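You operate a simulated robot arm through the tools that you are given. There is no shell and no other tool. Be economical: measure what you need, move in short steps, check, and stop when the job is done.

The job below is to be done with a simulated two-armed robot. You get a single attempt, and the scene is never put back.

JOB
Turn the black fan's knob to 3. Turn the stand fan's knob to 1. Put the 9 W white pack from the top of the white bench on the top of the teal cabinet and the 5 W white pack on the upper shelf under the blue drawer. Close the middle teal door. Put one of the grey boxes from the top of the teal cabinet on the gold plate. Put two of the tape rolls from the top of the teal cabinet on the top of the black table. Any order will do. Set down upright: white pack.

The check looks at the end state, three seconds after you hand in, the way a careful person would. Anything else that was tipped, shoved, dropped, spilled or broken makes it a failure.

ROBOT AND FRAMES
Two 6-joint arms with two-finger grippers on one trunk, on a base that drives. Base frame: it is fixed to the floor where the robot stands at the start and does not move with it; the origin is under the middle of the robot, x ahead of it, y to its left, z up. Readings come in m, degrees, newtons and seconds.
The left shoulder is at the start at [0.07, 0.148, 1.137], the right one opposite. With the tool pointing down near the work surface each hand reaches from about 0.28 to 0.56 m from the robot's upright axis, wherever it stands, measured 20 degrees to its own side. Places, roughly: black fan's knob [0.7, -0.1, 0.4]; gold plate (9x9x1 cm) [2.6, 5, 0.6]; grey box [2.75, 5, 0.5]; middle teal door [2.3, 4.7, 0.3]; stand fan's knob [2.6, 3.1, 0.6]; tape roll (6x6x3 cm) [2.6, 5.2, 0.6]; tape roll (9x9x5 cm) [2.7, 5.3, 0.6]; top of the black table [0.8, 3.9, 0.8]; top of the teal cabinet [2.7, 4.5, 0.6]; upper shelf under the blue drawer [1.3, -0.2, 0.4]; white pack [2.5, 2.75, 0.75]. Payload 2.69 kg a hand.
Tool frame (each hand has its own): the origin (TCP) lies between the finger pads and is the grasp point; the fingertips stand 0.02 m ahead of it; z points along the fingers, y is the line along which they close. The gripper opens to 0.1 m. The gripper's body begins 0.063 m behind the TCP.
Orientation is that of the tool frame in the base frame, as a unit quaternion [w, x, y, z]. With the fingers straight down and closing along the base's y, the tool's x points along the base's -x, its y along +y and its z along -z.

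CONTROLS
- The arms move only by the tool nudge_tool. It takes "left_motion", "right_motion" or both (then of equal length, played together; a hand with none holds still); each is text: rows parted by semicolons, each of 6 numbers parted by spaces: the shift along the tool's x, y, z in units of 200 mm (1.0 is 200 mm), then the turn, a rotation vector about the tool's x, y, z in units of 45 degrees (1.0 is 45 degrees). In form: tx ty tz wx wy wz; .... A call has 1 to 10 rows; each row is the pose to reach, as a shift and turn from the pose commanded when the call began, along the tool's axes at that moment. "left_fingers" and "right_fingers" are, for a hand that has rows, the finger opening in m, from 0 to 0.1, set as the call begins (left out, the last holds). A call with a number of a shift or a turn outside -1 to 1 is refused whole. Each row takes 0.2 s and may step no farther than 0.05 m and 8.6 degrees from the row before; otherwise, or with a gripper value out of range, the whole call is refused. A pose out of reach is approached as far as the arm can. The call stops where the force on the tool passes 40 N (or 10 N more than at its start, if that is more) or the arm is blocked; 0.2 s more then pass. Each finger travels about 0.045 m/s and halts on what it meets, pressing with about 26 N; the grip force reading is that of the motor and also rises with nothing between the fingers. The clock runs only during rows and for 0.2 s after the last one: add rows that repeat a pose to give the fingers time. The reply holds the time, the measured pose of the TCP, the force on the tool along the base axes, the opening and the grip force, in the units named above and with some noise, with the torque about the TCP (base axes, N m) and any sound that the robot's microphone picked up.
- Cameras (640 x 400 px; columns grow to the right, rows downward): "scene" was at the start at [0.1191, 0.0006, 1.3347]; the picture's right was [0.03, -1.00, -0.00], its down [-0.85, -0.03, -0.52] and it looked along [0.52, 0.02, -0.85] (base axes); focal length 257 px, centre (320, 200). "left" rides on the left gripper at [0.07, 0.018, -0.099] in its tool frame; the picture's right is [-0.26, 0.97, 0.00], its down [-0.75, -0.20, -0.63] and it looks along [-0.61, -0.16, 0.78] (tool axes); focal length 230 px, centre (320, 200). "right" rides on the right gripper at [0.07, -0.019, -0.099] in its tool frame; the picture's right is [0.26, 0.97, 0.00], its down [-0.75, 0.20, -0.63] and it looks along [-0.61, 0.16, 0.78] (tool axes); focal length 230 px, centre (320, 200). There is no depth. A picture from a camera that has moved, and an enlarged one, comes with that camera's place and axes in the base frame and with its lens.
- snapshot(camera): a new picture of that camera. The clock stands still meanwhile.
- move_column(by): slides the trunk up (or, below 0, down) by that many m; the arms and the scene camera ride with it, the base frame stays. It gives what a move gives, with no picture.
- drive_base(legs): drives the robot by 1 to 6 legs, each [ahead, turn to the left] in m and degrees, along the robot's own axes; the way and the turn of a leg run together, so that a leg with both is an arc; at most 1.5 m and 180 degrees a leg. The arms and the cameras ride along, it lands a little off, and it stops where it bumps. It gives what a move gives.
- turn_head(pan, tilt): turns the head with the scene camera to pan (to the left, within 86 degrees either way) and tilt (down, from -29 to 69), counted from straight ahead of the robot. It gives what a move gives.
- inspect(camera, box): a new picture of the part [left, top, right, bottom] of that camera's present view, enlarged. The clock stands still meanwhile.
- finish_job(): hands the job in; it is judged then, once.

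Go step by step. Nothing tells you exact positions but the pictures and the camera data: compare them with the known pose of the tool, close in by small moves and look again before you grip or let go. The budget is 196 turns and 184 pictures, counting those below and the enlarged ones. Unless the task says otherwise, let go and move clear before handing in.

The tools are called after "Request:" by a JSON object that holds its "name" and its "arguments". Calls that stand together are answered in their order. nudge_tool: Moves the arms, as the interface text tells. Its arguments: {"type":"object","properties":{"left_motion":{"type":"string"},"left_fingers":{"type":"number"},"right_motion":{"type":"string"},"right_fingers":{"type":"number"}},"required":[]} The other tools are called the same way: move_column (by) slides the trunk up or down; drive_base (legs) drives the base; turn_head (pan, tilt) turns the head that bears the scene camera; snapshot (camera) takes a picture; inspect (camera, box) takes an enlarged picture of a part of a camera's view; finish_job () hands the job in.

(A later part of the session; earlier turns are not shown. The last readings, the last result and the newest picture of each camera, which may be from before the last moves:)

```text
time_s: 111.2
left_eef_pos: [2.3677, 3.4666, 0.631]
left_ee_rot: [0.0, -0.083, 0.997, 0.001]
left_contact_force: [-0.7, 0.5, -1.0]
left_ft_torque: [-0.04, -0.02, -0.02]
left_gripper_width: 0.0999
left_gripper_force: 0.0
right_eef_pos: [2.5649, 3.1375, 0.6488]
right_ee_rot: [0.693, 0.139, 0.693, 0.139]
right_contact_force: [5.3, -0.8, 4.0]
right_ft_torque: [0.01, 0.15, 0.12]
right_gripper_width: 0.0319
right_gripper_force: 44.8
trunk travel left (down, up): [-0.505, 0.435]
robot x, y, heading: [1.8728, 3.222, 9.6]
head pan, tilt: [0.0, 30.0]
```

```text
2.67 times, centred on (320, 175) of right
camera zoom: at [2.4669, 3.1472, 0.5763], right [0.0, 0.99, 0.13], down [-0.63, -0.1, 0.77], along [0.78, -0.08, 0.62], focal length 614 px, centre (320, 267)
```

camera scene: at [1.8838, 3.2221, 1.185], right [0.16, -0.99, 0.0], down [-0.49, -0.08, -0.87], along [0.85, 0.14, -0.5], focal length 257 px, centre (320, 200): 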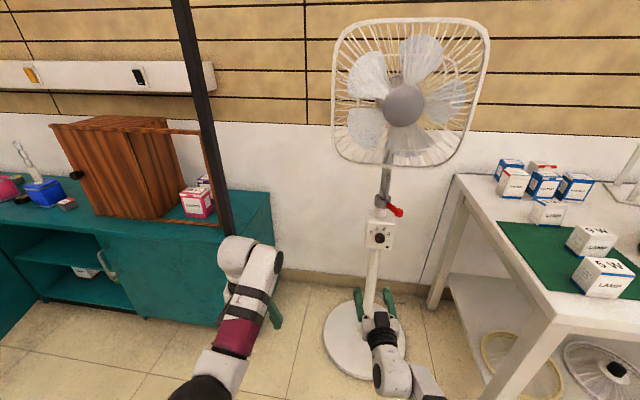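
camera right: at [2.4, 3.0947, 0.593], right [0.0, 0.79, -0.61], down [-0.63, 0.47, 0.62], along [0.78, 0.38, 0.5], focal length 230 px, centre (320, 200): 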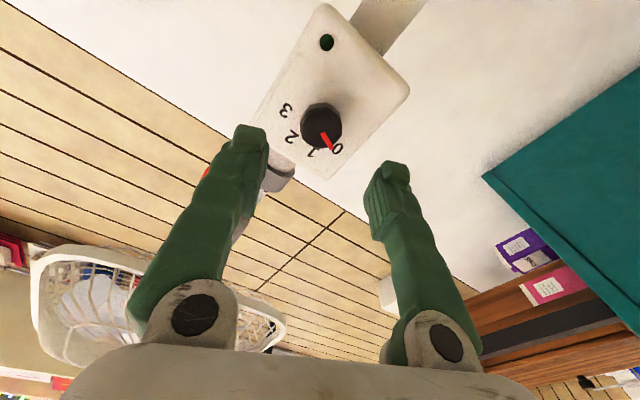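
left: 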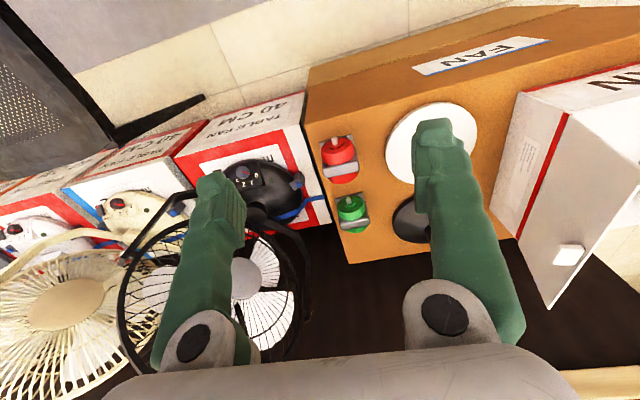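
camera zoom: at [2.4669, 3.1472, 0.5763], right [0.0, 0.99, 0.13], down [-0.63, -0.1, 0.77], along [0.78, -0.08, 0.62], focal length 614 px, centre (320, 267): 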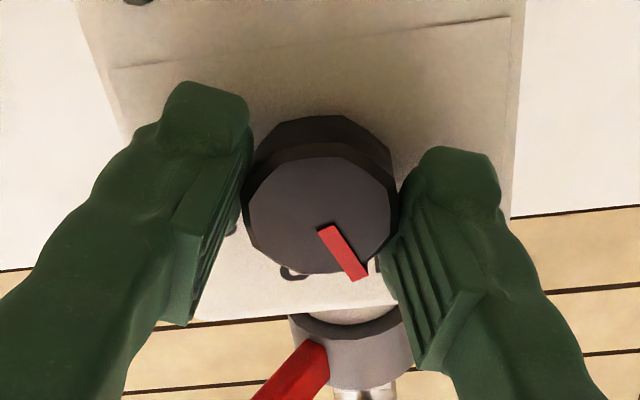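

It turned with the gripper. Release, back off and verify.

Request:
{"name": "nudge_tool", "arguments": {"right_motion": "0 0 0 0 0 0; 0 0 0 0 0 0; 0 0 0 0 0 0; 0 0 -0.2 0 0 0; 0 0 -0.4 0 0 0; 0 0 -0.4 0 0 0", "right_fingers": 0.06}}

Request:
{"name": "inspect", "arguments": {"camera": "scene", "box": [340, 190, 480, 290]}}

Request:
{"name": "inspect", "arguments": {"camera": "right", "box": [240, 60, 400, 160]}}

```text
time_s: 112.6
left_eef_pos: [2.3676, 3.4656, 0.6315]
left_ee_rot: [0.0, -0.083, 0.997, 0.001]
left_contact_force: [-0.1, 0.4, 0.4]
left_ft_torque: [-0.01, -0.01, 0.02]
left_gripper_width: 0.0999
left_gripper_force: 0.0
right_eef_pos: [2.4849, 3.138, 0.6472]
right_ee_rot: [0.693, 0.139, 0.694, 0.137]
right_contact_force: [0.3, -0.4, -0.4]
right_ft_torque: [0.01, -0.01, 0.01]
right_gripper_width: 0.0601
right_gripper_force: 0.1
trunk travel left (down, up): [-0.505, 0.435]
robot x, y, heading: [1.8716, 3.2182, 9.4]
head pan, tilt: [0.0, 30.0]
```

```text
4.00 times, centred on (410, 240) of scene
camera zoom: at [2.0133, 3.2433, 1.185], right [0.16, -0.99, 0.0], down [-0.49, -0.08, -0.87], along [0.85, 0.14, -0.5], focal length 1028 px, centre (-40, 40)
```

zoom: 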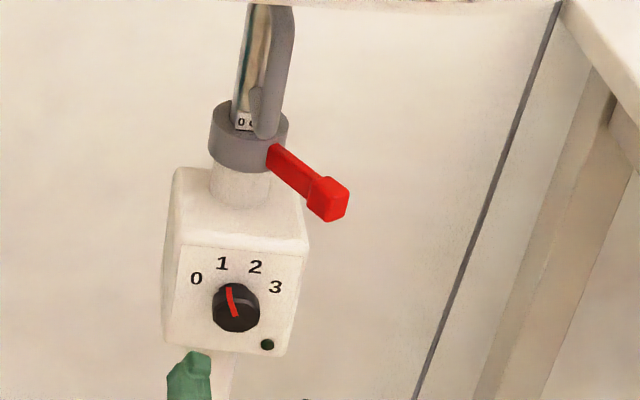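

```text
4.00 times, centred on (320, 110) of right
camera zoom: at [2.3862, 3.1467, 0.5763], right [0.0, 0.99, 0.13], down [-0.63, -0.1, 0.77], along [0.78, -0.08, 0.62], focal length 920 px, centre (320, 560)
```

zoom: 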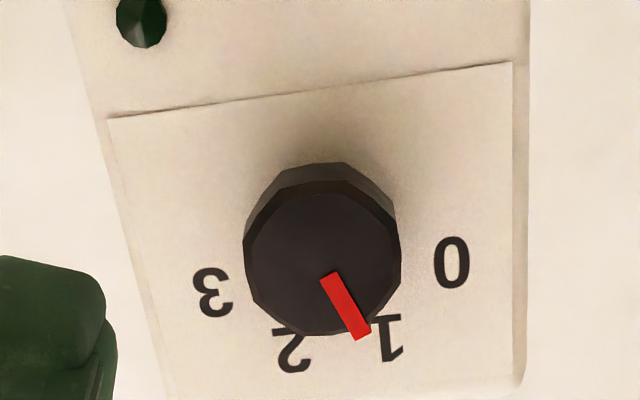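

The pointer is on 1, measured 23° left of vertical and matching the label. Now I'll back away and re-pose the right hand to a 43° down-forward pitch, which suits both picking the 5 W pack and placing it on a shelf.

Request:
{"name": "drive_base", "arguments": {"legs": [[-0.3, 0]]}}

Request:
{"name": "nudge_tool", "arguments": {"right_motion": "0 0 0.1 0.028 0.143 -0.066; 0 0 0.2 0.056 0.286 -0.131; 0 0 0.3 0.084 0.429 -0.197; 0 0 0.35 0.112 0.571 -0.262; 0 0 0.35 0.14 0.714 -0.328; 0 0 0.35 0.168 0.857 -0.393; 0 0 0.35 0.196 1 -0.459; 0 0 0.35 0.196 1 -0.459"}}

Request:
{"name": "move_column", "arguments": {"by": 0.3}}

Request:
{"name": "turn_head", "arguments": {"pan": -35, "tilt": 35}}

Request:
{"name": "snapshot", "arguments": {"camera": "scene"}}

```text
time_s: 114.6
left_eef_pos: [2.0762, 3.417, 0.631]
left_ee_rot: [0.001, -0.081, 0.997, 0.001]
left_contact_force: [0.1, 0.4, -1.0]
left_ft_torque: [0.0, -0.01, 0.01]
left_gripper_width: 0.1001
left_gripper_force: 0.1
right_eef_pos: [2.1917, 3.0872, 0.6486]
right_ee_rot: [0.694, 0.14, 0.694, 0.136]
right_contact_force: [-0.3, -0.3, -0.4]
right_ft_torque: [0.01, -0.03, -0.01]
right_gripper_width: 0.0602
right_gripper_force: 0.1
trunk travel left (down, up): [-0.505, 0.435]
robot x, y, heading: [1.5772, 3.1739, 9.2]
head pan, tilt: [0.0, 30.0]
```

```text
time_s: 116.4
left_eef_pos: [2.0757, 3.4156, 0.6314]
left_ee_rot: [0.0, -0.082, 0.997, 0.0]
left_contact_force: [-0.7, 0.6, 0.1]
left_ft_torque: [-0.01, 0.02, 0.01]
left_gripper_width: 0.1003
left_gripper_force: 0.1
right_eef_pos: [2.2622, 3.0878, 0.6486]
right_ee_rot: [0.376, 0.003, 0.927, 0.004]
right_contact_force: [0.3, 0.2, -0.5]
right_ft_torque: [0.0, 0.0, 0.01]
right_gripper_width: 0.0599
right_gripper_force: 0.2
trunk travel left (down, up): [-0.505, 0.435]
robot x, y, heading: [1.5808, 3.1737, 9.3]
head pan, tilt: [0.0, 30.0]
```

```text
time_s: 119.4
left_eef_pos: [2.0755, 3.4163, 0.9302]
left_ee_rot: [0.0, -0.081, 0.997, 0.001]
left_contact_force: [0.0, -0.4, -0.1]
left_ft_torque: [0.02, -0.01, -0.01]
left_gripper_width: 0.0998
left_gripper_force: 0.1
right_eef_pos: [2.2638, 3.0875, 0.9487]
right_ee_rot: [0.377, 0.005, 0.926, 0.004]
right_contact_force: [0.4, -0.2, 0.3]
right_ft_torque: [-0.02, 0.02, 0.01]
right_gripper_width: 0.06
right_gripper_force: 0.1
trunk travel left (down, up): [-0.805, 0.135]
robot x, y, heading: [1.5812, 3.169, 9.0]
head pan, tilt: [0.0, 30.0]
```

```text
time_s: 120.4
left_eef_pos: [2.0762, 3.4161, 0.931]
left_ee_rot: [0.001, -0.081, 0.997, 0.0]
left_contact_force: [-0.2, -1.0, 0.5]
left_ft_torque: [0.03, 0.01, -0.02]
left_gripper_width: 0.0998
left_gripper_force: 0.2
right_eef_pos: [2.2623, 3.0872, 0.9482]
right_ee_rot: [0.378, 0.005, 0.926, 0.004]
right_contact_force: [-0.3, 0.0, 0.5]
right_ft_torque: [-0.02, 0.0, -0.01]
right_gripper_width: 0.0601
right_gripper_force: 0.1
trunk travel left (down, up): [-0.805, 0.135]
robot x, y, heading: [1.5845, 3.1732, 9.2]
head pan, tilt: [-35.0, 35.0]
```

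```text
124 pictures are left
camera scene: at [1.7106, 3.1425, 1.4773], right [-0.44, -0.9, 0.0], down [-0.52, 0.25, -0.82], along [0.74, -0.36, -0.57], focal length 257 px, centre (320, 200)
```

scene: 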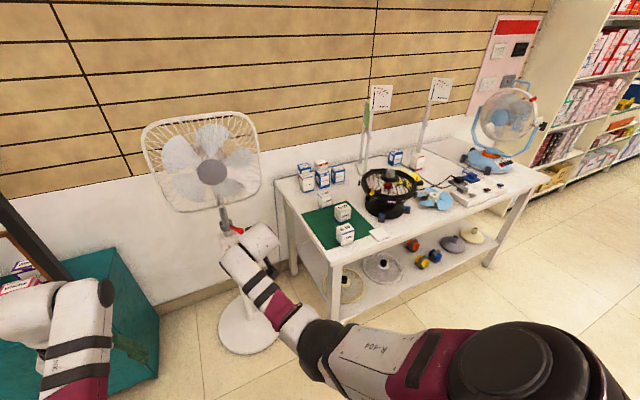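

Request:
{"name": "inspect", "arguments": {"camera": "scene", "box": [290, 150, 410, 250]}}

```text
4.00 times, centred on (350, 200) of scene
camera zoom: at [1.7106, 3.1425, 1.4773], right [-0.44, -0.9, 0.0], down [-0.52, 0.25, -0.82], along [0.74, -0.36, -0.57], focal length 1028 px, centre (200, 200)
```

zoom: 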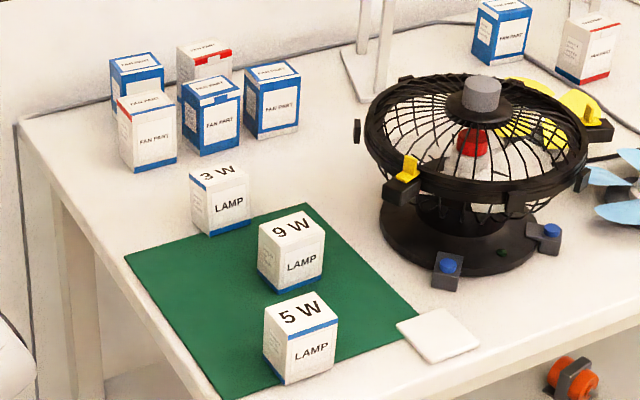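

Labels are clear: 5 W is the near pack at about [2.35, 2.73] and 9 W the middle one at about [2.47, 2.67]. The bench top is at z≈0.765, and the small table fan stands at [2.45, 2.45]. I'll raise the trunk to sweep over safely and move to take the 5 W pack with the right hand.

Request:
{"name": "move_column", "arguments": {"by": 0.13}}

Request:
{"name": "drive_base", "arguments": {"legs": [[0, -63], [0.364, 0], [0, 54]]}}

Request:
{"name": "turn_head", "arguments": {"pan": 0, "tilt": 45}}

Request:
{"name": "snapshot", "arguments": {"camera": "scene"}}

Request:
{"name": "snapshot", "arguments": {"camera": "right"}}

```text
time_s: 122.0
left_eef_pos: [2.076, 3.4156, 1.0607]
left_ee_rot: [0.0, -0.081, 0.997, 0.002]
left_contact_force: [-0.3, -0.5, -0.6]
left_ft_torque: [-0.02, 0.0, -0.01]
left_gripper_width: 0.0998
left_gripper_force: 0.1
right_eef_pos: [2.2634, 3.0879, 1.0783]
right_ee_rot: [0.377, 0.004, 0.926, 0.003]
right_contact_force: [-0.2, 0.8, 0.8]
right_ft_torque: [0.05, 0.0, 0.02]
right_gripper_width: 0.0601
right_gripper_force: 0.1
trunk travel left (down, up): [-0.935, 0.005]
robot x, y, heading: [1.5817, 3.176, 9.0]
head pan, tilt: [-35.0, 35.0]
```

```text
time_s: 129.5
left_eef_pos: [2.3263, 3.0335, 1.0611]
left_ee_rot: [0.0, 0.001, 1.0, 0.001]
left_contact_force: [-0.3, 0.2, -0.3]
left_ft_torque: [0.0, -0.04, 0.01]
left_gripper_width: 0.1003
left_gripper_force: 0.0
right_eef_pos: [2.4558, 2.679, 1.0779]
right_ee_rot: [0.377, 0.08, 0.922, -0.027]
right_contact_force: [0.1, -1.4, -0.9]
right_ft_torque: [0.0, 0.01, 0.0]
right_gripper_width: 0.0602
right_gripper_force: 0.0
trunk travel left (down, up): [-0.935, 0.005]
robot x, y, heading: [1.7984, 2.8741, -0.5]
head pan, tilt: [-35.0, 35.0]
```

```text
time_s: 130.5
left_eef_pos: [2.3257, 3.0344, 1.0603]
left_ee_rot: [0.0, 0.002, 1.0, 0.001]
left_contact_force: [-0.2, 0.2, -0.5]
left_ft_torque: [0.01, 0.0, -0.01]
left_gripper_width: 0.0999
left_gripper_force: 0.2
right_eef_pos: [2.4554, 2.6797, 1.0774]
right_ee_rot: [0.376, 0.082, 0.923, -0.028]
right_contact_force: [0.5, 0.5, 0.3]
right_ft_torque: [0.0, 0.02, -0.01]
right_gripper_width: 0.0599
right_gripper_force: 0.1
trunk travel left (down, up): [-0.935, 0.005]
robot x, y, heading: [1.7983, 2.876, -0.1]
head pan, tilt: [0.0, 45.0]
```

```text
122 pictures are left
camera scene: at [1.9298, 2.8753, 1.5925], right [-0.01, -1.0, 0.0], down [-0.71, 0.0, -0.71], along [0.71, 0.0, -0.71], focal length 257 px, centre (320, 200)
```

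scene: 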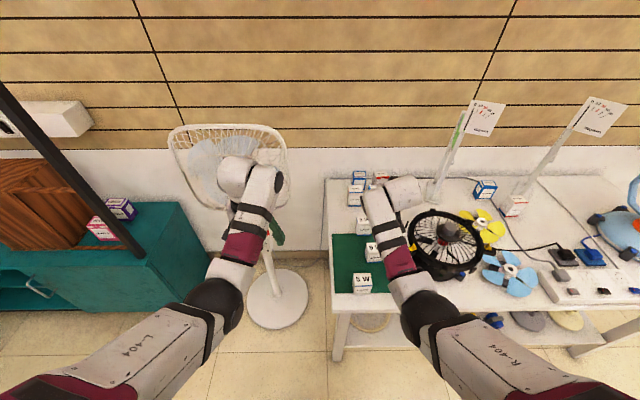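

```text
121 pictures are left
camera right: at [2.3354, 2.6813, 1.0998], right [-0.02, 0.99, -0.17], down [0.13, 0.17, 0.98], along [0.99, -0.01, -0.13], focal length 230 px, centre (320, 200)
```

right: 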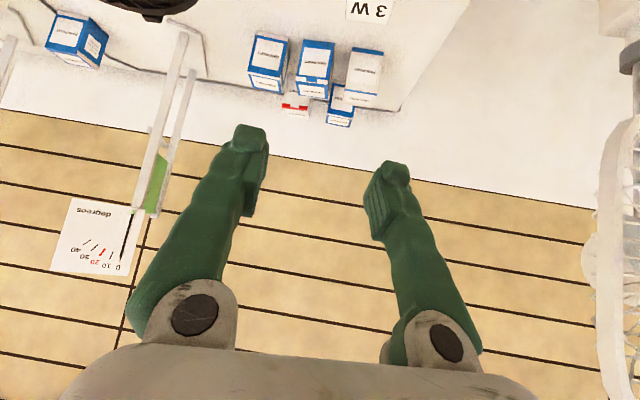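

The right hand's height gap to the shoulder is tight here. I'll back the base 6 cm, then pose the hand above the 5 W pack with its yaw squared.

Request:
{"name": "drive_base", "arguments": {"legs": [[-0.062, 0]]}}

Request:
{"name": "nudge_tool", "arguments": {"right_motion": "0.14 0.05 0.042 -0.036 0.002 -0.042; 0.273 0.1 0.083 -0.073 0.003 -0.084; 0.41 0.15 0.124 -0.109 0.005 -0.125; 0.546 0.195 0.165 -0.145 0.006 -0.167; 0.546 0.195 0.165 -0.145 0.006 -0.167", "right_fingers": 0.09}}

Request:
{"name": "snapshot", "arguments": {"camera": "right"}}

Request:
{"name": "snapshot", "arguments": {"camera": "scene"}}

```text
time_s: 131.5
left_eef_pos: [2.2742, 3.0356, 1.0546]
left_ee_rot: [-0.007, 0.002, 1.0, 0.001]
left_contact_force: [0.8, 0.7, -1.0]
left_ft_torque: [0.01, 0.06, 0.0]
left_gripper_width: 0.1
left_gripper_force: 0.0
right_eef_pos: [2.407, 2.6801, 1.0713]
right_ee_rot: [0.371, 0.081, 0.925, -0.027]
right_contact_force: [0.6, 0.0, -0.1]
right_ft_torque: [0.0, -0.01, -0.02]
right_gripper_width: 0.06
right_gripper_force: 0.0
trunk travel left (down, up): [-0.935, 0.005]
robot x, y, heading: [1.7351, 2.8762, -0.3]
head pan, tilt: [0.0, 45.0]
```

```text
time_s: 132.7
left_eef_pos: [2.2617, 3.0364, 1.0623]
left_ee_rot: [0.0, 0.002, 1.0, 0.0]
left_contact_force: [-0.1, 0.5, -0.4]
left_ft_torque: [-0.04, -0.06, 0.0]
left_gripper_width: 0.1001
left_gripper_force: 0.0
right_eef_pos: [2.3446, 2.7293, 0.9813]
right_ee_rot: [0.376, -0.001, 0.927, 0.0]
right_contact_force: [-0.2, 0.5, -0.4]
right_ft_torque: [0.01, -0.04, -0.02]
right_gripper_width: 0.0901
right_gripper_force: 0.0
trunk travel left (down, up): [-0.935, 0.005]
robot x, y, heading: [1.7355, 2.8786, -0.3]
head pan, tilt: [0.0, 45.0]
```

```text
120 pictures are left
camera right: at [2.2262, 2.7103, 1.0018], right [-0.19, 0.97, -0.18], down [0.1, 0.2, 0.97], along [0.98, 0.17, -0.13], focal length 230 px, centre (320, 200)
```

right: 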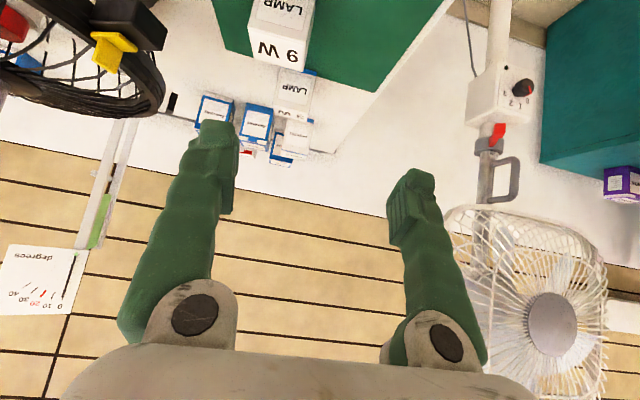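

```text
119 pictures are left
camera scene: at [1.8643, 2.8757, 1.5928], right [-0.01, -1.0, 0.0], down [-0.71, 0.0, -0.71], along [0.71, 0.0, -0.71], focal length 257 px, centre (320, 200)
```

scene: 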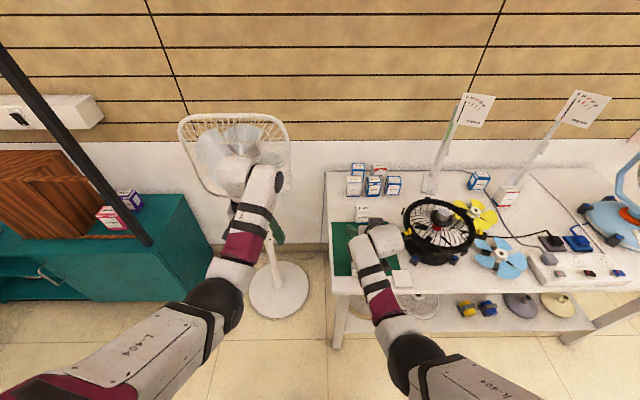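

Request:
{"name": "nudge_tool", "arguments": {"right_motion": "0.035 0 -0.035 0 0 0; 0.035 0 -0.035 0 0 0"}}

Request:
{"name": "move_column", "arguments": {"by": -0.12}}

Request:
{"name": "snapshot", "arguments": {"camera": "right"}}

Request:
{"name": "inspect", "arguments": {"camera": "scene", "box": [320, 180, 440, 280]}}

```text
time_s: 133.3
left_eef_pos: [2.2629, 3.0354, 1.063]
left_ee_rot: [0.001, 0.001, 1.0, 0.001]
left_contact_force: [-0.6, -0.6, 0.2]
left_ft_torque: [-0.01, -0.06, 0.01]
left_gripper_width: 0.1
left_gripper_force: 0.1
right_eef_pos: [2.3346, 2.73, 0.9791]
right_ee_rot: [0.375, -0.002, 0.927, 0.001]
right_contact_force: [0.4, 0.2, 0.1]
right_ft_torque: [0.0, -0.03, 0.01]
right_gripper_width: 0.09
right_gripper_force: 0.0
trunk travel left (down, up): [-0.935, 0.005]
robot x, y, heading: [1.7386, 2.8755, -0.4]
head pan, tilt: [0.0, 45.0]
```

```text
time_s: 134.8
left_eef_pos: [2.2634, 3.0341, 0.9421]
left_ee_rot: [0.0, 0.002, 1.0, 0.001]
left_contact_force: [-0.5, -0.4, 0.2]
left_ft_torque: [0.0, -0.02, 0.0]
left_gripper_width: 0.0999
left_gripper_force: 0.1
right_eef_pos: [2.3369, 2.7288, 0.8601]
right_ee_rot: [0.376, -0.001, 0.927, 0.0]
right_contact_force: [-0.1, 0.4, 0.5]
right_ft_torque: [-0.02, 0.01, -0.01]
right_gripper_width: 0.0901
right_gripper_force: 0.2
trunk travel left (down, up): [-0.815, 0.125]
robot x, y, heading: [1.7333, 2.8786, -0.7]
head pan, tilt: [0.0, 45.0]
```

```text
118 pictures are left
camera right: at [2.2183, 2.7101, 0.881], right [-0.19, 0.97, -0.18], down [0.1, 0.2, 0.97], along [0.98, 0.16, -0.13], focal length 230 px, centre (320, 200)
```

right: 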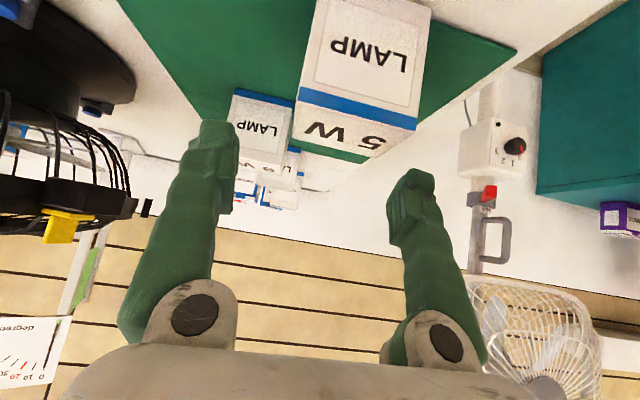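

```text
4.00 times, centred on (380, 230) of scene
camera zoom: at [1.8677, 2.8757, 1.4725], right [-0.01, -1.0, 0.0], down [-0.71, 0.0, -0.71], along [0.71, 0.0, -0.71], focal length 1028 px, centre (80, 80)
```

zoom: 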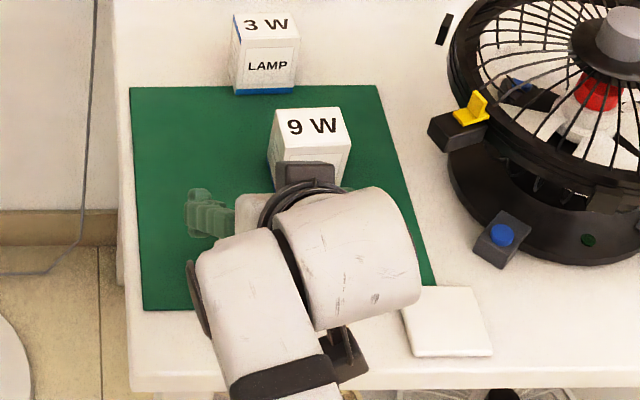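

The 5 W pack lies between the fingers. I'll nudge +5 mm in y, lower, and close.

Request:
{"name": "nudge_tool", "arguments": {"right_motion": "0 0.025 0 0 0 0; 0 0.025 0 0 0 0"}}

Request:
{"name": "move_column", "arguments": {"by": -0.055}}

Request:
{"name": "snapshot", "arguments": {"camera": "right"}}

```text
time_s: 135.4
left_eef_pos: [2.2629, 3.0349, 0.9414]
left_ee_rot: [-0.001, 0.002, 1.0, 0.001]
left_contact_force: [0.0, 0.3, -0.3]
left_ft_torque: [-0.02, -0.01, -0.01]
left_gripper_width: 0.1002
left_gripper_force: 0.0
right_eef_pos: [2.3372, 2.7353, 0.8595]
right_ee_rot: [0.375, -0.001, 0.927, 0.001]
right_contact_force: [0.2, 1.1, -0.1]
right_ft_torque: [0.02, -0.03, -0.05]
right_gripper_width: 0.09
right_gripper_force: 0.1
trunk travel left (down, up): [-0.815, 0.125]
robot x, y, heading: [1.7353, 2.8769, -0.5]
head pan, tilt: [0.0, 45.0]
```

```text
time_s: 136.3
left_eef_pos: [2.2638, 3.0342, 0.8866]
left_ee_rot: [0.0, 0.002, 1.0, 0.001]
left_contact_force: [0.5, 0.1, 0.2]
left_ft_torque: [-0.03, -0.01, 0.01]
left_gripper_width: 0.1002
left_gripper_force: 0.1
right_eef_pos: [2.3379, 2.734, 0.8034]
right_ee_rot: [0.376, -0.001, 0.927, 0.0]
right_contact_force: [0.1, 0.5, 0.2]
right_ft_torque: [0.0, 0.0, 0.02]
right_gripper_width: 0.0901
right_gripper_force: 0.2
trunk travel left (down, up): [-0.76, 0.18]
robot x, y, heading: [1.7332, 2.8822, -0.2]
head pan, tilt: [0.0, 45.0]
```

```text
116 pictures are left
camera right: at [2.2185, 2.7152, 0.826], right [-0.19, 0.97, -0.18], down [0.1, 0.2, 0.97], along [0.98, 0.16, -0.13], focal length 230 px, centre (320, 200)
```

right: 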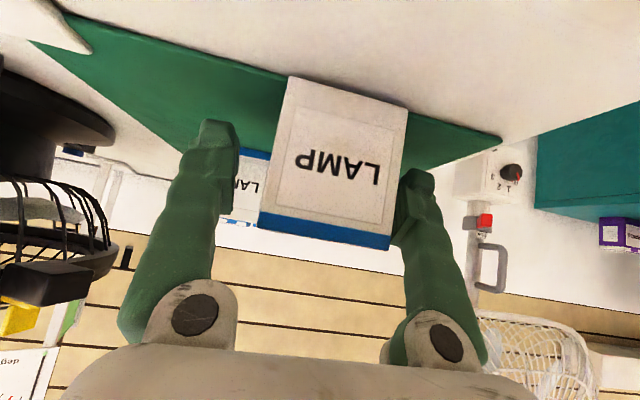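

Request:
{"name": "nudge_tool", "arguments": {"right_motion": "0 0.025 0 0 0 0; 0 0.025 0 0 0 0; 0 0.025 0 0 0 0"}}

Request:
{"name": "nudge_tool", "arguments": {"right_motion": "0 0 0 0 0 0; 0 0 0 0 0 0; 0 0 0 0 0 0; 0 0 0 0 0 0", "right_fingers": 0.04}}

Request:
{"name": "snapshot", "arguments": {"camera": "right"}}

```text
time_s: 137.2
left_eef_pos: [2.2631, 3.0348, 0.8876]
left_ee_rot: [0.0, 0.001, 1.0, 0.001]
left_contact_force: [-0.3, 0.6, -0.4]
left_ft_torque: [0.0, 0.0, -0.01]
left_gripper_width: 0.0999
left_gripper_force: 0.1
right_eef_pos: [2.3366, 2.7397, 0.804]
right_ee_rot: [0.376, -0.001, 0.927, 0.001]
right_contact_force: [0.3, 0.1, 0.1]
right_ft_torque: [0.01, 0.0, -0.02]
right_gripper_width: 0.0902
right_gripper_force: 0.0
trunk travel left (down, up): [-0.76, 0.18]
robot x, y, heading: [1.7318, 2.879, -0.2]
head pan, tilt: [0.0, 45.0]
```

```text
time_s: 138.2
left_eef_pos: [2.263, 3.0349, 0.8863]
left_ee_rot: [-0.001, 0.002, 1.0, 0.001]
left_contact_force: [-0.4, 0.2, 0.6]
left_ft_torque: [0.0, 0.0, -0.02]
left_gripper_width: 0.0997
left_gripper_force: 0.1
right_eef_pos: [2.3375, 2.7391, 0.8043]
right_ee_rot: [0.375, -0.001, 0.927, 0.001]
right_contact_force: [0.3, -0.9, 0.9]
right_ft_torque: [-0.07, 0.02, 0.06]
right_gripper_width: 0.0548
right_gripper_force: 26.2
trunk travel left (down, up): [-0.76, 0.18]
robot x, y, heading: [1.737, 2.8768, -0.2]
head pan, tilt: [0.0, 45.0]
```

```text
115 pictures are left
camera right: at [2.2186, 2.7202, 0.8259], right [-0.19, 0.97, -0.18], down [0.1, 0.2, 0.97], along [0.98, 0.16, -0.13], focal length 230 px, centre (320, 200)
```

right: 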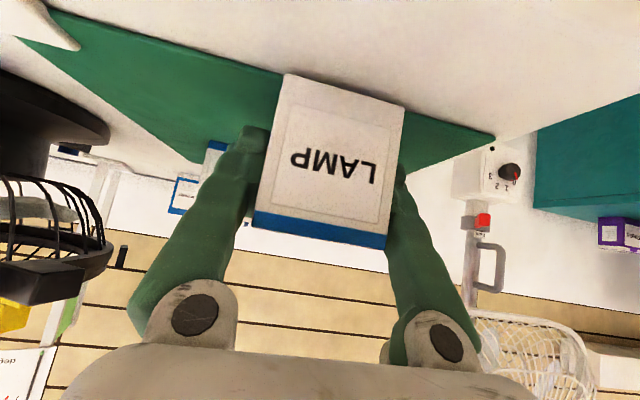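

The 5 W pack is held. I'll lift it high, raise the right hand further to clear the table fan, then shift to reach the 9 W pack with the left hand.

Request:
{"name": "move_column", "arguments": {"by": 0.17}}

Request:
{"name": "nudge_tool", "arguments": {"right_motion": "-0.17 0 -0.18 0 0 0; -0.34 0 -0.36 0 0 0; -0.51 0 -0.54 0 0 0; -0.695 0 -0.719 0 0 0; -0.87 0 -0.9 0 0 0; -0.87 0 -0.9 0 0 0"}}

Request:
{"name": "snapshot", "arguments": {"camera": "right"}}

```text
time_s: 140.1
left_eef_pos: [2.2639, 3.0356, 1.0565]
left_ee_rot: [0.0, 0.002, 1.0, 0.001]
left_contact_force: [1.0, -0.4, 0.3]
left_ft_torque: [0.04, 0.06, 0.01]
left_gripper_width: 0.1
left_gripper_force: 0.0
right_eef_pos: [2.3381, 2.7397, 0.9735]
right_ee_rot: [0.376, -0.001, 0.927, 0.0]
right_contact_force: [0.1, -0.8, -0.3]
right_ft_torque: [0.0, 0.01, 0.02]
right_gripper_width: 0.0548
right_gripper_force: 26.2
trunk travel left (down, up): [-0.93, 0.01]
robot x, y, heading: [1.7374, 2.8784, -0.3]
head pan, tilt: [0.0, 45.0]
```

```text
refused: row 4 steps farther than a row can; nothing moved
```

```text
114 pictures are left
camera right: at [2.2188, 2.7203, 0.9956], right [-0.19, 0.97, -0.18], down [0.1, 0.2, 0.97], along [0.98, 0.16, -0.13], focal length 230 px, centre (320, 200)
```

right: 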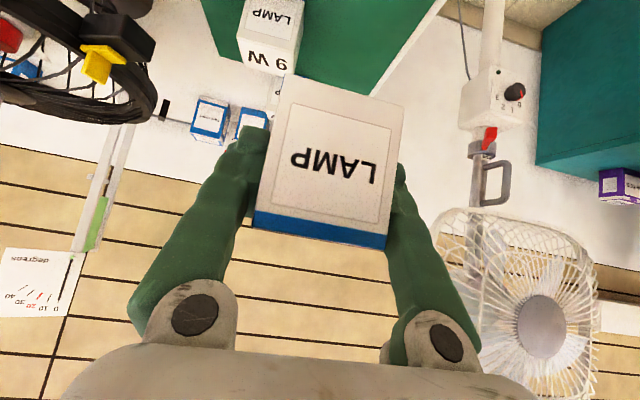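

The pack came up with the hand. I'll redo the raise in smaller steps.

Request:
{"name": "nudge_tool", "arguments": {"right_motion": "-0.16 0 -0.165 0 0 0; -0.32 0 -0.33 0 0 0; -0.48 0 -0.495 0 0 0; -0.64 0 -0.66 0 0 0; -0.79 0 -0.82 0 0 0; -0.79 0 -0.82 0 0 0"}}

Request:
{"name": "drive_base", "arguments": {"legs": [[0, -58], [0.42, 0], [0, 58]]}}

Request:
{"name": "snapshot", "arguments": {"camera": "scene"}}

Request:
{"name": "snapshot", "arguments": {"camera": "left"}}

```text
time_s: 141.5
left_eef_pos: [2.2636, 3.0351, 1.0562]
left_ee_rot: [0.0, 0.002, 1.0, 0.001]
left_contact_force: [-0.3, -0.6, -0.8]
left_ft_torque: [-0.01, -0.01, -0.01]
left_gripper_width: 0.1
left_gripper_force: 0.1
right_eef_pos: [2.3365, 2.7401, 1.2043]
right_ee_rot: [0.376, -0.002, 0.927, 0.001]
right_contact_force: [0.3, 0.2, 0.0]
right_ft_torque: [-0.02, -0.02, -0.01]
right_gripper_width: 0.0546
right_gripper_force: 26.0
trunk travel left (down, up): [-0.93, 0.01]
robot x, y, heading: [1.7375, 2.875, -0.2]
head pan, tilt: [0.0, 45.0]
```

```text
time_s: 149.2
left_eef_pos: [2.4827, 2.6643, 1.0571]
left_ee_rot: [0.0, 0.011, 1.0, 0.0]
left_contact_force: [-1.0, -0.4, 0.9]
left_ft_torque: [-0.01, 0.01, -0.02]
left_gripper_width: 0.1
left_gripper_force: 0.0
right_eef_pos: [2.55, 2.3685, 1.2024]
right_ee_rot: [0.376, 0.007, 0.927, -0.002]
right_contact_force: [0.1, 0.4, -0.8]
right_ft_torque: [0.01, 0.0, -0.02]
right_gripper_width: 0.0548
right_gripper_force: 25.7
trunk travel left (down, up): [-0.93, 0.01]
robot x, y, heading: [1.9533, 2.515, -1.5]
head pan, tilt: [0.0, 45.0]
```

```text
113 pictures are left
camera scene: at [2.0849, 2.5105, 1.5875], right [-0.02, -1.0, 0.0], down [-0.71, 0.02, -0.71], along [0.71, -0.02, -0.71], focal length 257 px, centre (320, 200)
```

scene: 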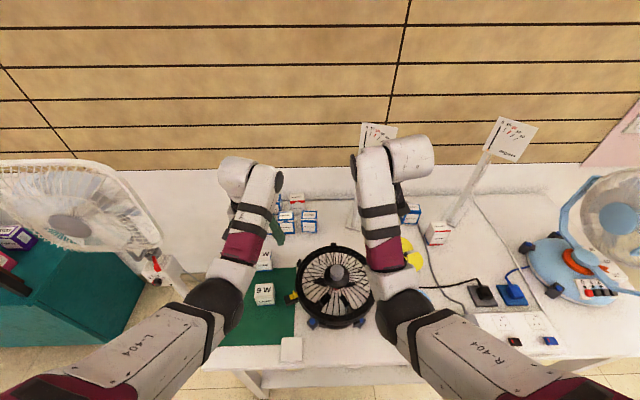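

```text
112 pictures are left
camera left: at [2.4148, 2.6837, 1.1556], right [0.28, 0.96, 0.0], down [0.75, -0.22, 0.63], along [0.6, -0.17, -0.78], focal length 230 px, centre (320, 200)
```

left: 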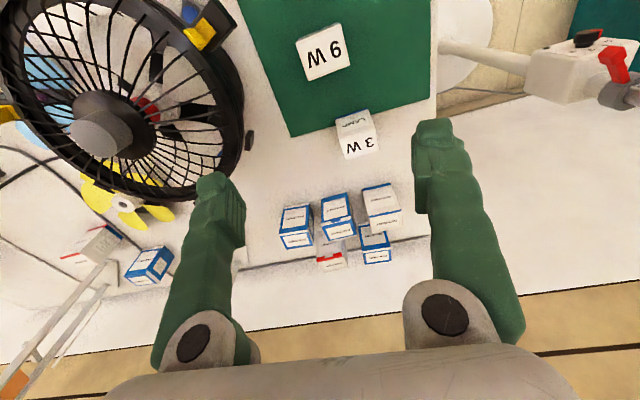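

The 9 W pack's top is near [2.45, 2.676, 0.827]. I'll lower the trunk 0.1 m, keeping the right hand above the fan, and take the left hand over the pack.

Request:
{"name": "nudge_tool", "arguments": {"left_motion": "0.08 0.03 0 0 0 0; 0.165 0.06 0 0 0 0; 0.165 0.06 0 0 0 0", "left_fingers": 0.085}}

Request:
{"name": "move_column", "arguments": {"by": -0.1}}

Request:
{"name": "nudge_tool", "arguments": {"left_motion": "0 0 0.2 0 0 0; 0 0 0.4 0 0 0; 0 0 0.4 0 0 0"}}

Request:
{"name": "snapshot", "arguments": {"camera": "left"}}

Request:
{"name": "inspect", "arguments": {"camera": "scene", "box": [200, 160, 360, 360]}}

```text
time_s: 150.0
left_eef_pos: [2.4658, 2.6719, 1.038]
left_ee_rot: [0.001, 0.01, 1.0, 0.001]
left_contact_force: [1.2, 1.3, 0.3]
left_ft_torque: [0.0, -0.01, 0.0]
left_gripper_width: 0.085
left_gripper_force: 0.1
left hand out of reach, approached as far as the arm can: row 1, 2, 3
right_eef_pos: [2.5509, 2.3677, 1.2019]
right_ee_rot: [0.375, 0.006, 0.927, -0.002]
right_contact_force: [0.5, -0.4, -0.5]
right_ft_torque: [-0.03, 0.01, 0.03]
right_gripper_width: 0.0546
right_gripper_force: 25.5
trunk travel left (down, up): [-0.93, 0.01]
robot x, y, heading: [1.9551, 2.5144, -1.6]
head pan, tilt: [0.0, 45.0]
```

```text
time_s: 151.4
left_eef_pos: [2.465, 2.6723, 0.9373]
left_ee_rot: [0.0, 0.01, 1.0, 0.001]
left_contact_force: [0.4, 0.3, 0.3]
left_ft_torque: [0.02, 0.03, -0.02]
left_gripper_width: 0.0848
left_gripper_force: 0.0
right_eef_pos: [2.5503, 2.3692, 1.1037]
right_ee_rot: [0.375, 0.007, 0.927, -0.003]
right_contact_force: [0.3, 0.0, -0.8]
right_ft_torque: [0.02, -0.01, -0.03]
right_gripper_width: 0.0545
right_gripper_force: 25.7
trunk travel left (down, up): [-0.83, 0.11]
robot x, y, heading: [1.9526, 2.5161, -1.2]
head pan, tilt: [0.0, 45.0]
```

```text
time_s: 152.2
left_eef_pos: [2.4662, 2.6736, 0.8572]
left_ee_rot: [0.001, 0.01, 1.0, 0.001]
left_contact_force: [-0.2, 0.3, -0.5]
left_ft_torque: [0.0, -0.02, -0.01]
left_gripper_width: 0.0851
left_gripper_force: 0.0
right_eef_pos: [2.5516, 2.3686, 1.1023]
right_ee_rot: [0.376, 0.006, 0.927, -0.003]
right_contact_force: [0.0, -0.5, -1.6]
right_ft_torque: [0.02, 0.03, 0.0]
right_gripper_width: 0.0547
right_gripper_force: 26.1
trunk travel left (down, up): [-0.83, 0.11]
robot x, y, heading: [1.9533, 2.5169, -1.0]
head pan, tilt: [0.0, 45.0]
```

```text
111 pictures are left
camera left: at [2.397, 2.693, 0.9561], right [0.28, 0.96, 0.0], down [0.75, -0.22, 0.63], along [0.6, -0.17, -0.78], focal length 230 px, centre (320, 200)
```

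left: 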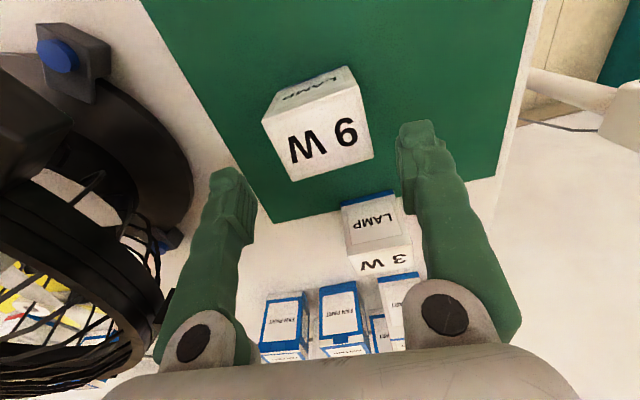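

```text
2.00 times, centred on (280, 260) of scene
camera zoom: at [2.0845, 2.5112, 1.4875], right [-0.02, -1.0, 0.0], down [-0.71, 0.02, -0.71], along [0.71, -0.02, -0.71], focal length 514 px, centre (400, 80)
```

zoom: 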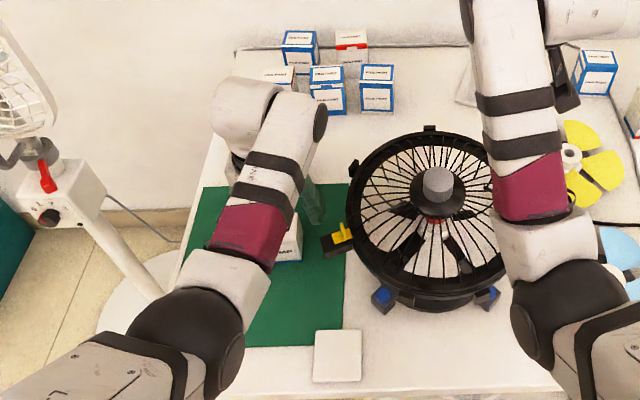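

Request:
{"name": "nudge_tool", "arguments": {"left_motion": "0.07 0.022 0 0 0 0; 0.07 0.022 0.15 0 0 0; 0.07 0.022 0.285 0 0 0; 0.07 0.022 0.285 0 0 0"}}

Request:
{"name": "snapshot", "arguments": {"camera": "left"}}

```text
time_s: 153.2
left_eef_pos: [2.4517, 2.6784, 0.802]
left_ee_rot: [0.0, 0.011, 1.0, 0.001]
left_contact_force: [-0.1, -0.1, -0.6]
left_ft_torque: [-0.01, -0.01, -0.01]
left_gripper_width: 0.0852
left_gripper_force: 0.0
right_eef_pos: [2.5509, 2.3681, 1.1026]
right_ee_rot: [0.375, 0.007, 0.927, -0.003]
right_contact_force: [-0.1, 0.0, -0.6]
right_ft_torque: [0.04, 0.03, 0.0]
right_gripper_width: 0.0547
right_gripper_force: 26.1
trunk travel left (down, up): [-0.83, 0.11]
robot x, y, heading: [1.9527, 2.5145, -1.4]
head pan, tilt: [0.0, 45.0]
```

```text
109 pictures are left
camera left: at [2.3826, 2.6982, 0.9003], right [0.28, 0.96, 0.0], down [0.75, -0.22, 0.63], along [0.61, -0.17, -0.78], focal length 230 px, centre (320, 200)
```

left: 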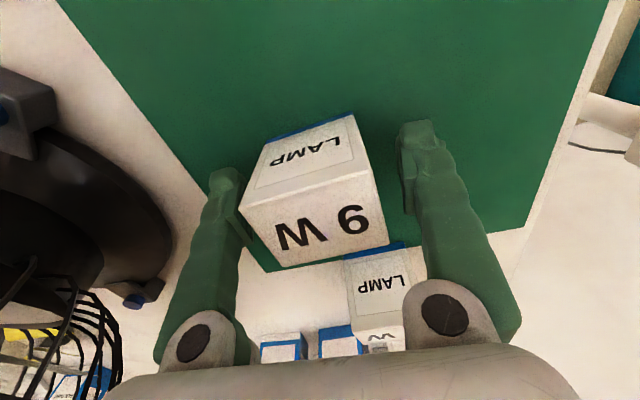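

Pack is between the fingers. Close, then lift.

Request:
{"name": "nudge_tool", "arguments": {"left_motion": "0 0 0 0 0 0; 0 0 0 0 0 0; 0 0 0 0 0 0; 0 0 0 0 0 0", "left_fingers": 0.04}}

Request:
{"name": "nudge_tool", "arguments": {"left_motion": "0 0 -0.2 0 0 0; 0 0 -0.4 0 0 0; 0 0 -0.55 0 0 0; 0 0 -0.55 0 0 0"}}

Request:
{"name": "move_column", "arguments": {"by": 0.1}}

Request:
{"name": "snapshot", "arguments": {"camera": "left"}}

```text
time_s: 154.2
left_eef_pos: [2.451, 2.6777, 0.801]
left_ee_rot: [0.0, 0.011, 1.0, 0.0]
left_contact_force: [0.2, -0.4, -0.2]
left_ft_torque: [0.0, -0.01, -0.03]
left_gripper_width: 0.056
left_gripper_force: 26.1
right_eef_pos: [2.5509, 2.3676, 1.103]
right_ee_rot: [0.376, 0.006, 0.927, -0.002]
right_contact_force: [-0.1, 0.2, -0.7]
right_ft_torque: [-0.01, 0.01, -0.03]
right_gripper_width: 0.0547
right_gripper_force: 26.1
trunk travel left (down, up): [-0.83, 0.11]
robot x, y, heading: [1.9547, 2.5189, -1.1]
head pan, tilt: [0.0, 45.0]
```

```text
time_s: 155.2
left_eef_pos: [2.4517, 2.6776, 0.9103]
left_ee_rot: [0.0, 0.01, 1.0, 0.0]
left_contact_force: [0.2, -0.3, -0.8]
left_ft_torque: [-0.01, 0.03, 0.04]
left_gripper_width: 0.0556
left_gripper_force: 26.0
right_eef_pos: [2.5513, 2.3696, 1.1029]
right_ee_rot: [0.376, 0.006, 0.927, -0.002]
right_contact_force: [0.0, -0.4, -0.6]
right_ft_torque: [-0.03, -0.03, 0.04]
right_gripper_width: 0.0548
right_gripper_force: 25.3
trunk travel left (down, up): [-0.83, 0.11]
robot x, y, heading: [1.9532, 2.5162, -1.3]
head pan, tilt: [0.0, 45.0]
```

```text
time_s: 156.5
left_eef_pos: [2.4518, 2.6766, 1.0103]
left_ee_rot: [0.0, 0.01, 1.0, 0.001]
left_contact_force: [-0.2, 0.2, -0.9]
left_ft_torque: [0.04, 0.02, 0.0]
left_gripper_width: 0.0551
left_gripper_force: 25.7
right_eef_pos: [2.5513, 2.3682, 1.2022]
right_ee_rot: [0.375, 0.006, 0.927, -0.002]
right_contact_force: [-0.3, -0.3, -1.0]
right_ft_torque: [-0.05, -0.01, 0.0]
right_gripper_width: 0.0544
right_gripper_force: 26.4
trunk travel left (down, up): [-0.93, 0.01]
robot x, y, heading: [1.9516, 2.517, -1.2]
head pan, tilt: [0.0, 45.0]
```

```text
108 pictures are left
camera left: at [2.3835, 2.6984, 1.1095], right [0.28, 0.96, 0.0], down [0.75, -0.22, 0.63], along [0.6, -0.17, -0.78], focal length 230 px, centre (320, 200)
```

left: 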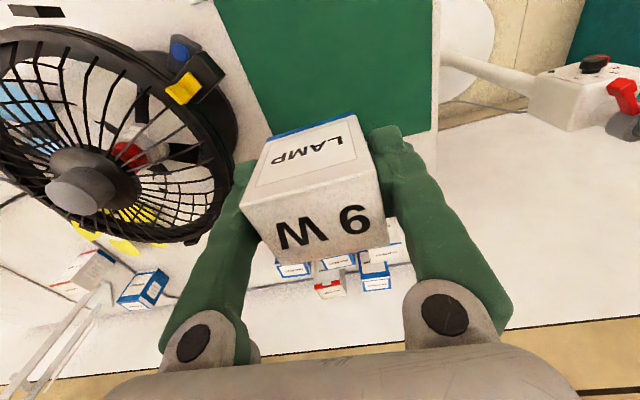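

Both packs are held. I'll back away from the bench, turn toward the counter's far side and look at the aisle behind it.

Request:
{"name": "drive_base", "arguments": {"legs": [[-0.4, 0], [0, -75]]}}

Request:
{"name": "turn_head", "arguments": {"pan": 0, "tilt": 20}}

Request:
{"name": "snapshot", "arguments": {"camera": "scene"}}

```text
time_s: 162.2
left_eef_pos: [1.8356, 2.0799, 1.01]
left_ee_rot: [0.0, 0.624, 0.781, 0.001]
left_contact_force: [0.1, -0.7, -0.6]
left_ft_torque: [-0.02, 0.03, -0.01]
left_gripper_width: 0.055
left_gripper_force: 26.1
right_eef_pos: [1.5584, 1.9085, 1.2025]
right_ee_rot: [0.294, 0.576, 0.726, -0.233]
right_contact_force: [1.0, 0.1, -0.9]
right_ft_torque: [0.03, 0.03, 0.0]
right_gripper_width: 0.0548
right_gripper_force: 26.1
trunk travel left (down, up): [-0.93, 0.01]
robot x, y, heading: [1.5565, 2.5243, -77.3]
head pan, tilt: [0.0, 45.0]
```

```text
time_s: 163.1
left_eef_pos: [1.8345, 2.0792, 1.0114]
left_ee_rot: [0.0, 0.624, 0.781, 0.0]
left_contact_force: [0.0, 0.5, -0.1]
left_ft_torque: [0.0, -0.03, -0.03]
left_gripper_width: 0.0548
left_gripper_force: 25.8
right_eef_pos: [1.5574, 1.9078, 1.2038]
right_ee_rot: [0.294, 0.576, 0.726, -0.234]
right_contact_force: [0.3, 0.1, -1.1]
right_ft_torque: [-0.03, 0.05, 0.0]
right_gripper_width: 0.0547
right_gripper_force: 25.3
trunk travel left (down, up): [-0.93, 0.01]
robot x, y, heading: [1.5577, 2.5218, -77.1]
head pan, tilt: [0.0, 20.0]
```

```text
107 pictures are left
camera scene: at [1.588, 2.3834, 1.626], right [-0.98, -0.22, 0.0], down [-0.08, 0.33, -0.94], along [0.21, -0.92, -0.34], focal length 257 px, centre (320, 200)
```

scene: 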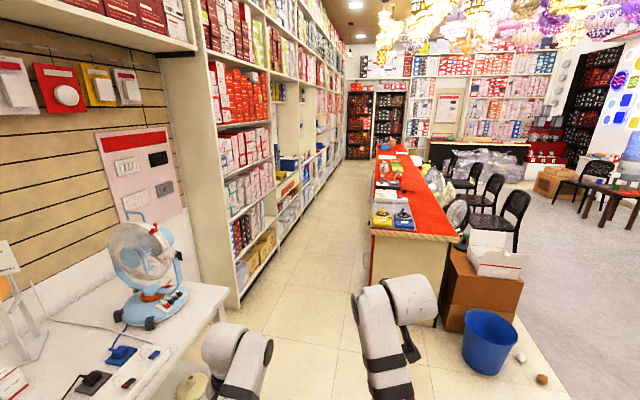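

The aisle behind the counter is about 1.1 m wide, so I need to know how long my own tail is. I'll look back and down at it.

Request:
{"name": "turn_head", "arguments": {"pan": 86, "tilt": 69}}

Request:
{"name": "snapshot", "arguments": {"camera": "scene"}}

```text
time_s: 164.7
left_eef_pos: [1.8344, 2.0805, 1.0092]
left_ee_rot: [0.001, 0.624, 0.781, 0.001]
left_contact_force: [1.1, 0.7, -1.1]
left_ft_torque: [0.01, -0.02, 0.01]
left_gripper_width: 0.0551
left_gripper_force: 25.3
right_eef_pos: [1.5568, 1.9096, 1.2035]
right_ee_rot: [0.293, 0.577, 0.726, -0.233]
right_contact_force: [-0.3, 0.1, -1.3]
right_ft_torque: [-0.03, -0.02, -0.02]
right_gripper_width: 0.0549
right_gripper_force: 25.9
trunk travel left (down, up): [-0.93, 0.01]
robot x, y, heading: [1.5617, 2.5274, -77.2]
head pan, tilt: [85.9, 68.8]
```

```text
106 pictures are left
camera scene: at [1.6232, 2.4826, 1.5586], right [0.15, -0.99, 0.0], down [-0.92, -0.14, -0.36], along [0.36, 0.05, -0.93], focal length 257 px, centre (320, 200)
```

scene: 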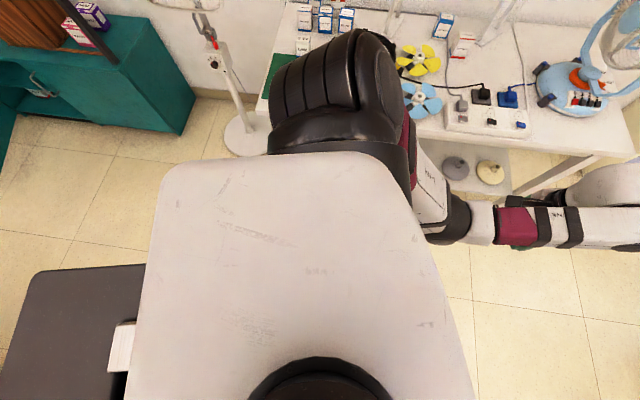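

The tail looks 0.8–1 m long, so I can't face the counter squarely in the aisle; a diagonal heading near -130° should fit. I'll drive into the mouth of the aisle and look at the counter's back.

Request:
{"name": "drive_base", "arguments": {"legs": [[0, -2], [1.3, 0]]}}

Request:
{"name": "turn_head", "arguments": {"pan": -35, "tilt": 40}}

Request:
{"name": "snapshot", "arguments": {"camera": "scene"}}

```text
time_s: 171.7
left_eef_pos: [2.0646, 0.7778, 1.0103]
left_ee_rot: [0.0, 0.637, 0.771, 0.0]
left_contact_force: [-0.2, -0.4, -0.3]
left_ft_torque: [0.0, 0.0, -0.01]
left_gripper_width: 0.0547
left_gripper_force: 26.6
right_eef_pos: [1.7827, 0.6154, 1.2038]
right_ee_rot: [0.29, 0.588, 0.716, -0.239]
right_contact_force: [0.2, -1.0, 0.5]
right_ft_torque: [0.01, 0.0, 0.01]
right_gripper_width: 0.0547
right_gripper_force: 25.8
trunk travel left (down, up): [-0.93, 0.01]
robot x, y, heading: [1.8014, 1.2295, -79.5]
head pan, tilt: [85.9, 68.8]
```

```text
time_s: 173.7
left_eef_pos: [2.0652, 0.776, 1.011]
left_ee_rot: [0.0, 0.637, 0.771, 0.001]
left_contact_force: [-0.7, 0.2, -0.9]
left_ft_torque: [-0.02, -0.02, -0.01]
left_gripper_width: 0.0546
left_gripper_force: 25.9
right_eef_pos: [1.7827, 0.6161, 1.2025]
right_ee_rot: [0.291, 0.588, 0.716, -0.238]
right_contact_force: [0.7, -0.2, -0.3]
right_ft_torque: [0.02, 0.01, 0.01]
right_gripper_width: 0.0546
right_gripper_force: 26.1
trunk travel left (down, up): [-0.93, 0.01]
robot x, y, heading: [1.8038, 1.2322, -79.3]
head pan, tilt: [-35.0, 40.0]
```

```text
105 pictures are left
camera scene: at [1.7767, 1.1023, 1.5947], right [-0.91, 0.41, 0.0], down [0.26, 0.59, -0.77], along [-0.31, -0.7, -0.64], focal length 257 px, centre (320, 200)
```

scene: 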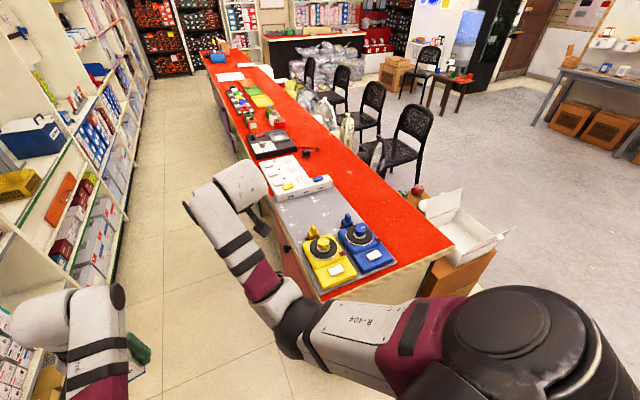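

Request:
{"name": "drive_base", "arguments": {"legs": [[0, 12], [0.7, 0], [0, -20]]}}

Request:
{"name": "turn_head", "arguments": {"pan": -70, "tilt": 45}}

Request:
{"name": "snapshot", "arguments": {"camera": "scene"}}

Request:
{"name": "snapshot", "arguments": {"camera": "right"}}

```text
time_s: 179.4
left_eef_pos: [2.2708, 0.0955, 1.0091]
left_ee_rot: [0.0, 0.689, 0.724, -0.001]
left_contact_force: [-0.5, 0.5, -1.1]
left_ft_torque: [0.03, 0.03, 0.0]
left_gripper_width: 0.0548
left_gripper_force: 26.5
right_eef_pos: [1.9668, -0.0255, 1.203]
right_ee_rot: [0.272, 0.637, 0.674, -0.258]
right_contact_force: [0.2, -0.1, -0.4]
right_ft_torque: [0.01, 0.0, -0.04]
right_gripper_width: 0.0548
right_gripper_force: 26.4
trunk travel left (down, up): [-0.93, 0.01]
robot x, y, heading: [2.0705, 0.5816, -87.3]
head pan, tilt: [-35.0, 40.0]
```

```text
time_s: 180.4
left_eef_pos: [2.2679, 0.0957, 1.0102]
left_ee_rot: [0.001, 0.689, 0.725, 0.0]
left_contact_force: [-0.2, -1.1, -0.4]
left_ft_torque: [0.0, 0.01, -0.02]
left_gripper_width: 0.0548
left_gripper_force: 26.4
right_eef_pos: [1.9664, -0.0245, 1.203]
right_ee_rot: [0.273, 0.636, 0.673, -0.258]
right_contact_force: [0.6, 0.2, -0.9]
right_ft_torque: [-0.01, -0.04, -0.01]
right_gripper_width: 0.0545
right_gripper_force: 26.1
trunk travel left (down, up): [-0.93, 0.01]
robot x, y, heading: [2.0756, 0.5847, -87.3]
head pan, tilt: [-70.0, 45.0]
```

```text
104 pictures are left
camera scene: at [1.9995, 0.4989, 1.5875], right [-0.39, 0.92, 0.0], down [0.65, 0.27, -0.71], along [-0.65, -0.27, -0.71], focal length 257 px, centre (320, 200)
```

scene: 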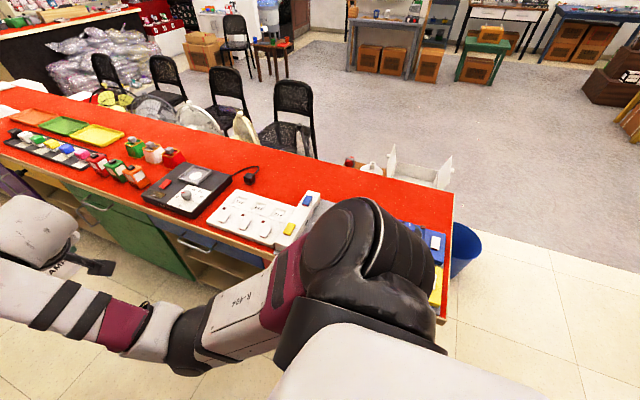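

```text
103 pictures are left
camera right: at [1.9409, 0.0927, 1.2246], right [0.95, 0.24, -0.18], down [0.21, -0.09, 0.97], along [0.22, -0.97, -0.13], focal length 230 px, centre (320, 200)
```

right: 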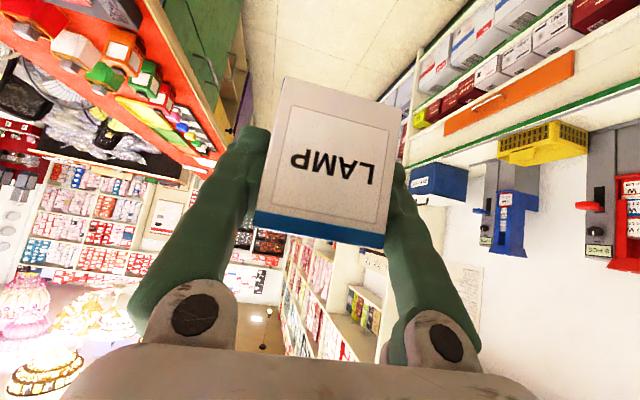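

Request:
{"name": "inspect", "arguments": {"camera": "scene", "box": [0, 160, 300, 320]}}

```text
2.13 times, centred on (150, 240) of scene
camera zoom: at [1.9995, 0.4989, 1.5875], right [-0.39, 0.92, 0.0], down [0.65, 0.27, -0.71], along [-0.65, -0.27, -0.71], focal length 548 px, centre (683, 115)
```

zoom: 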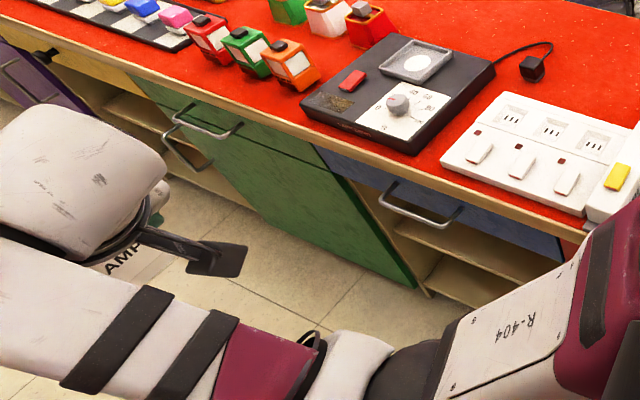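

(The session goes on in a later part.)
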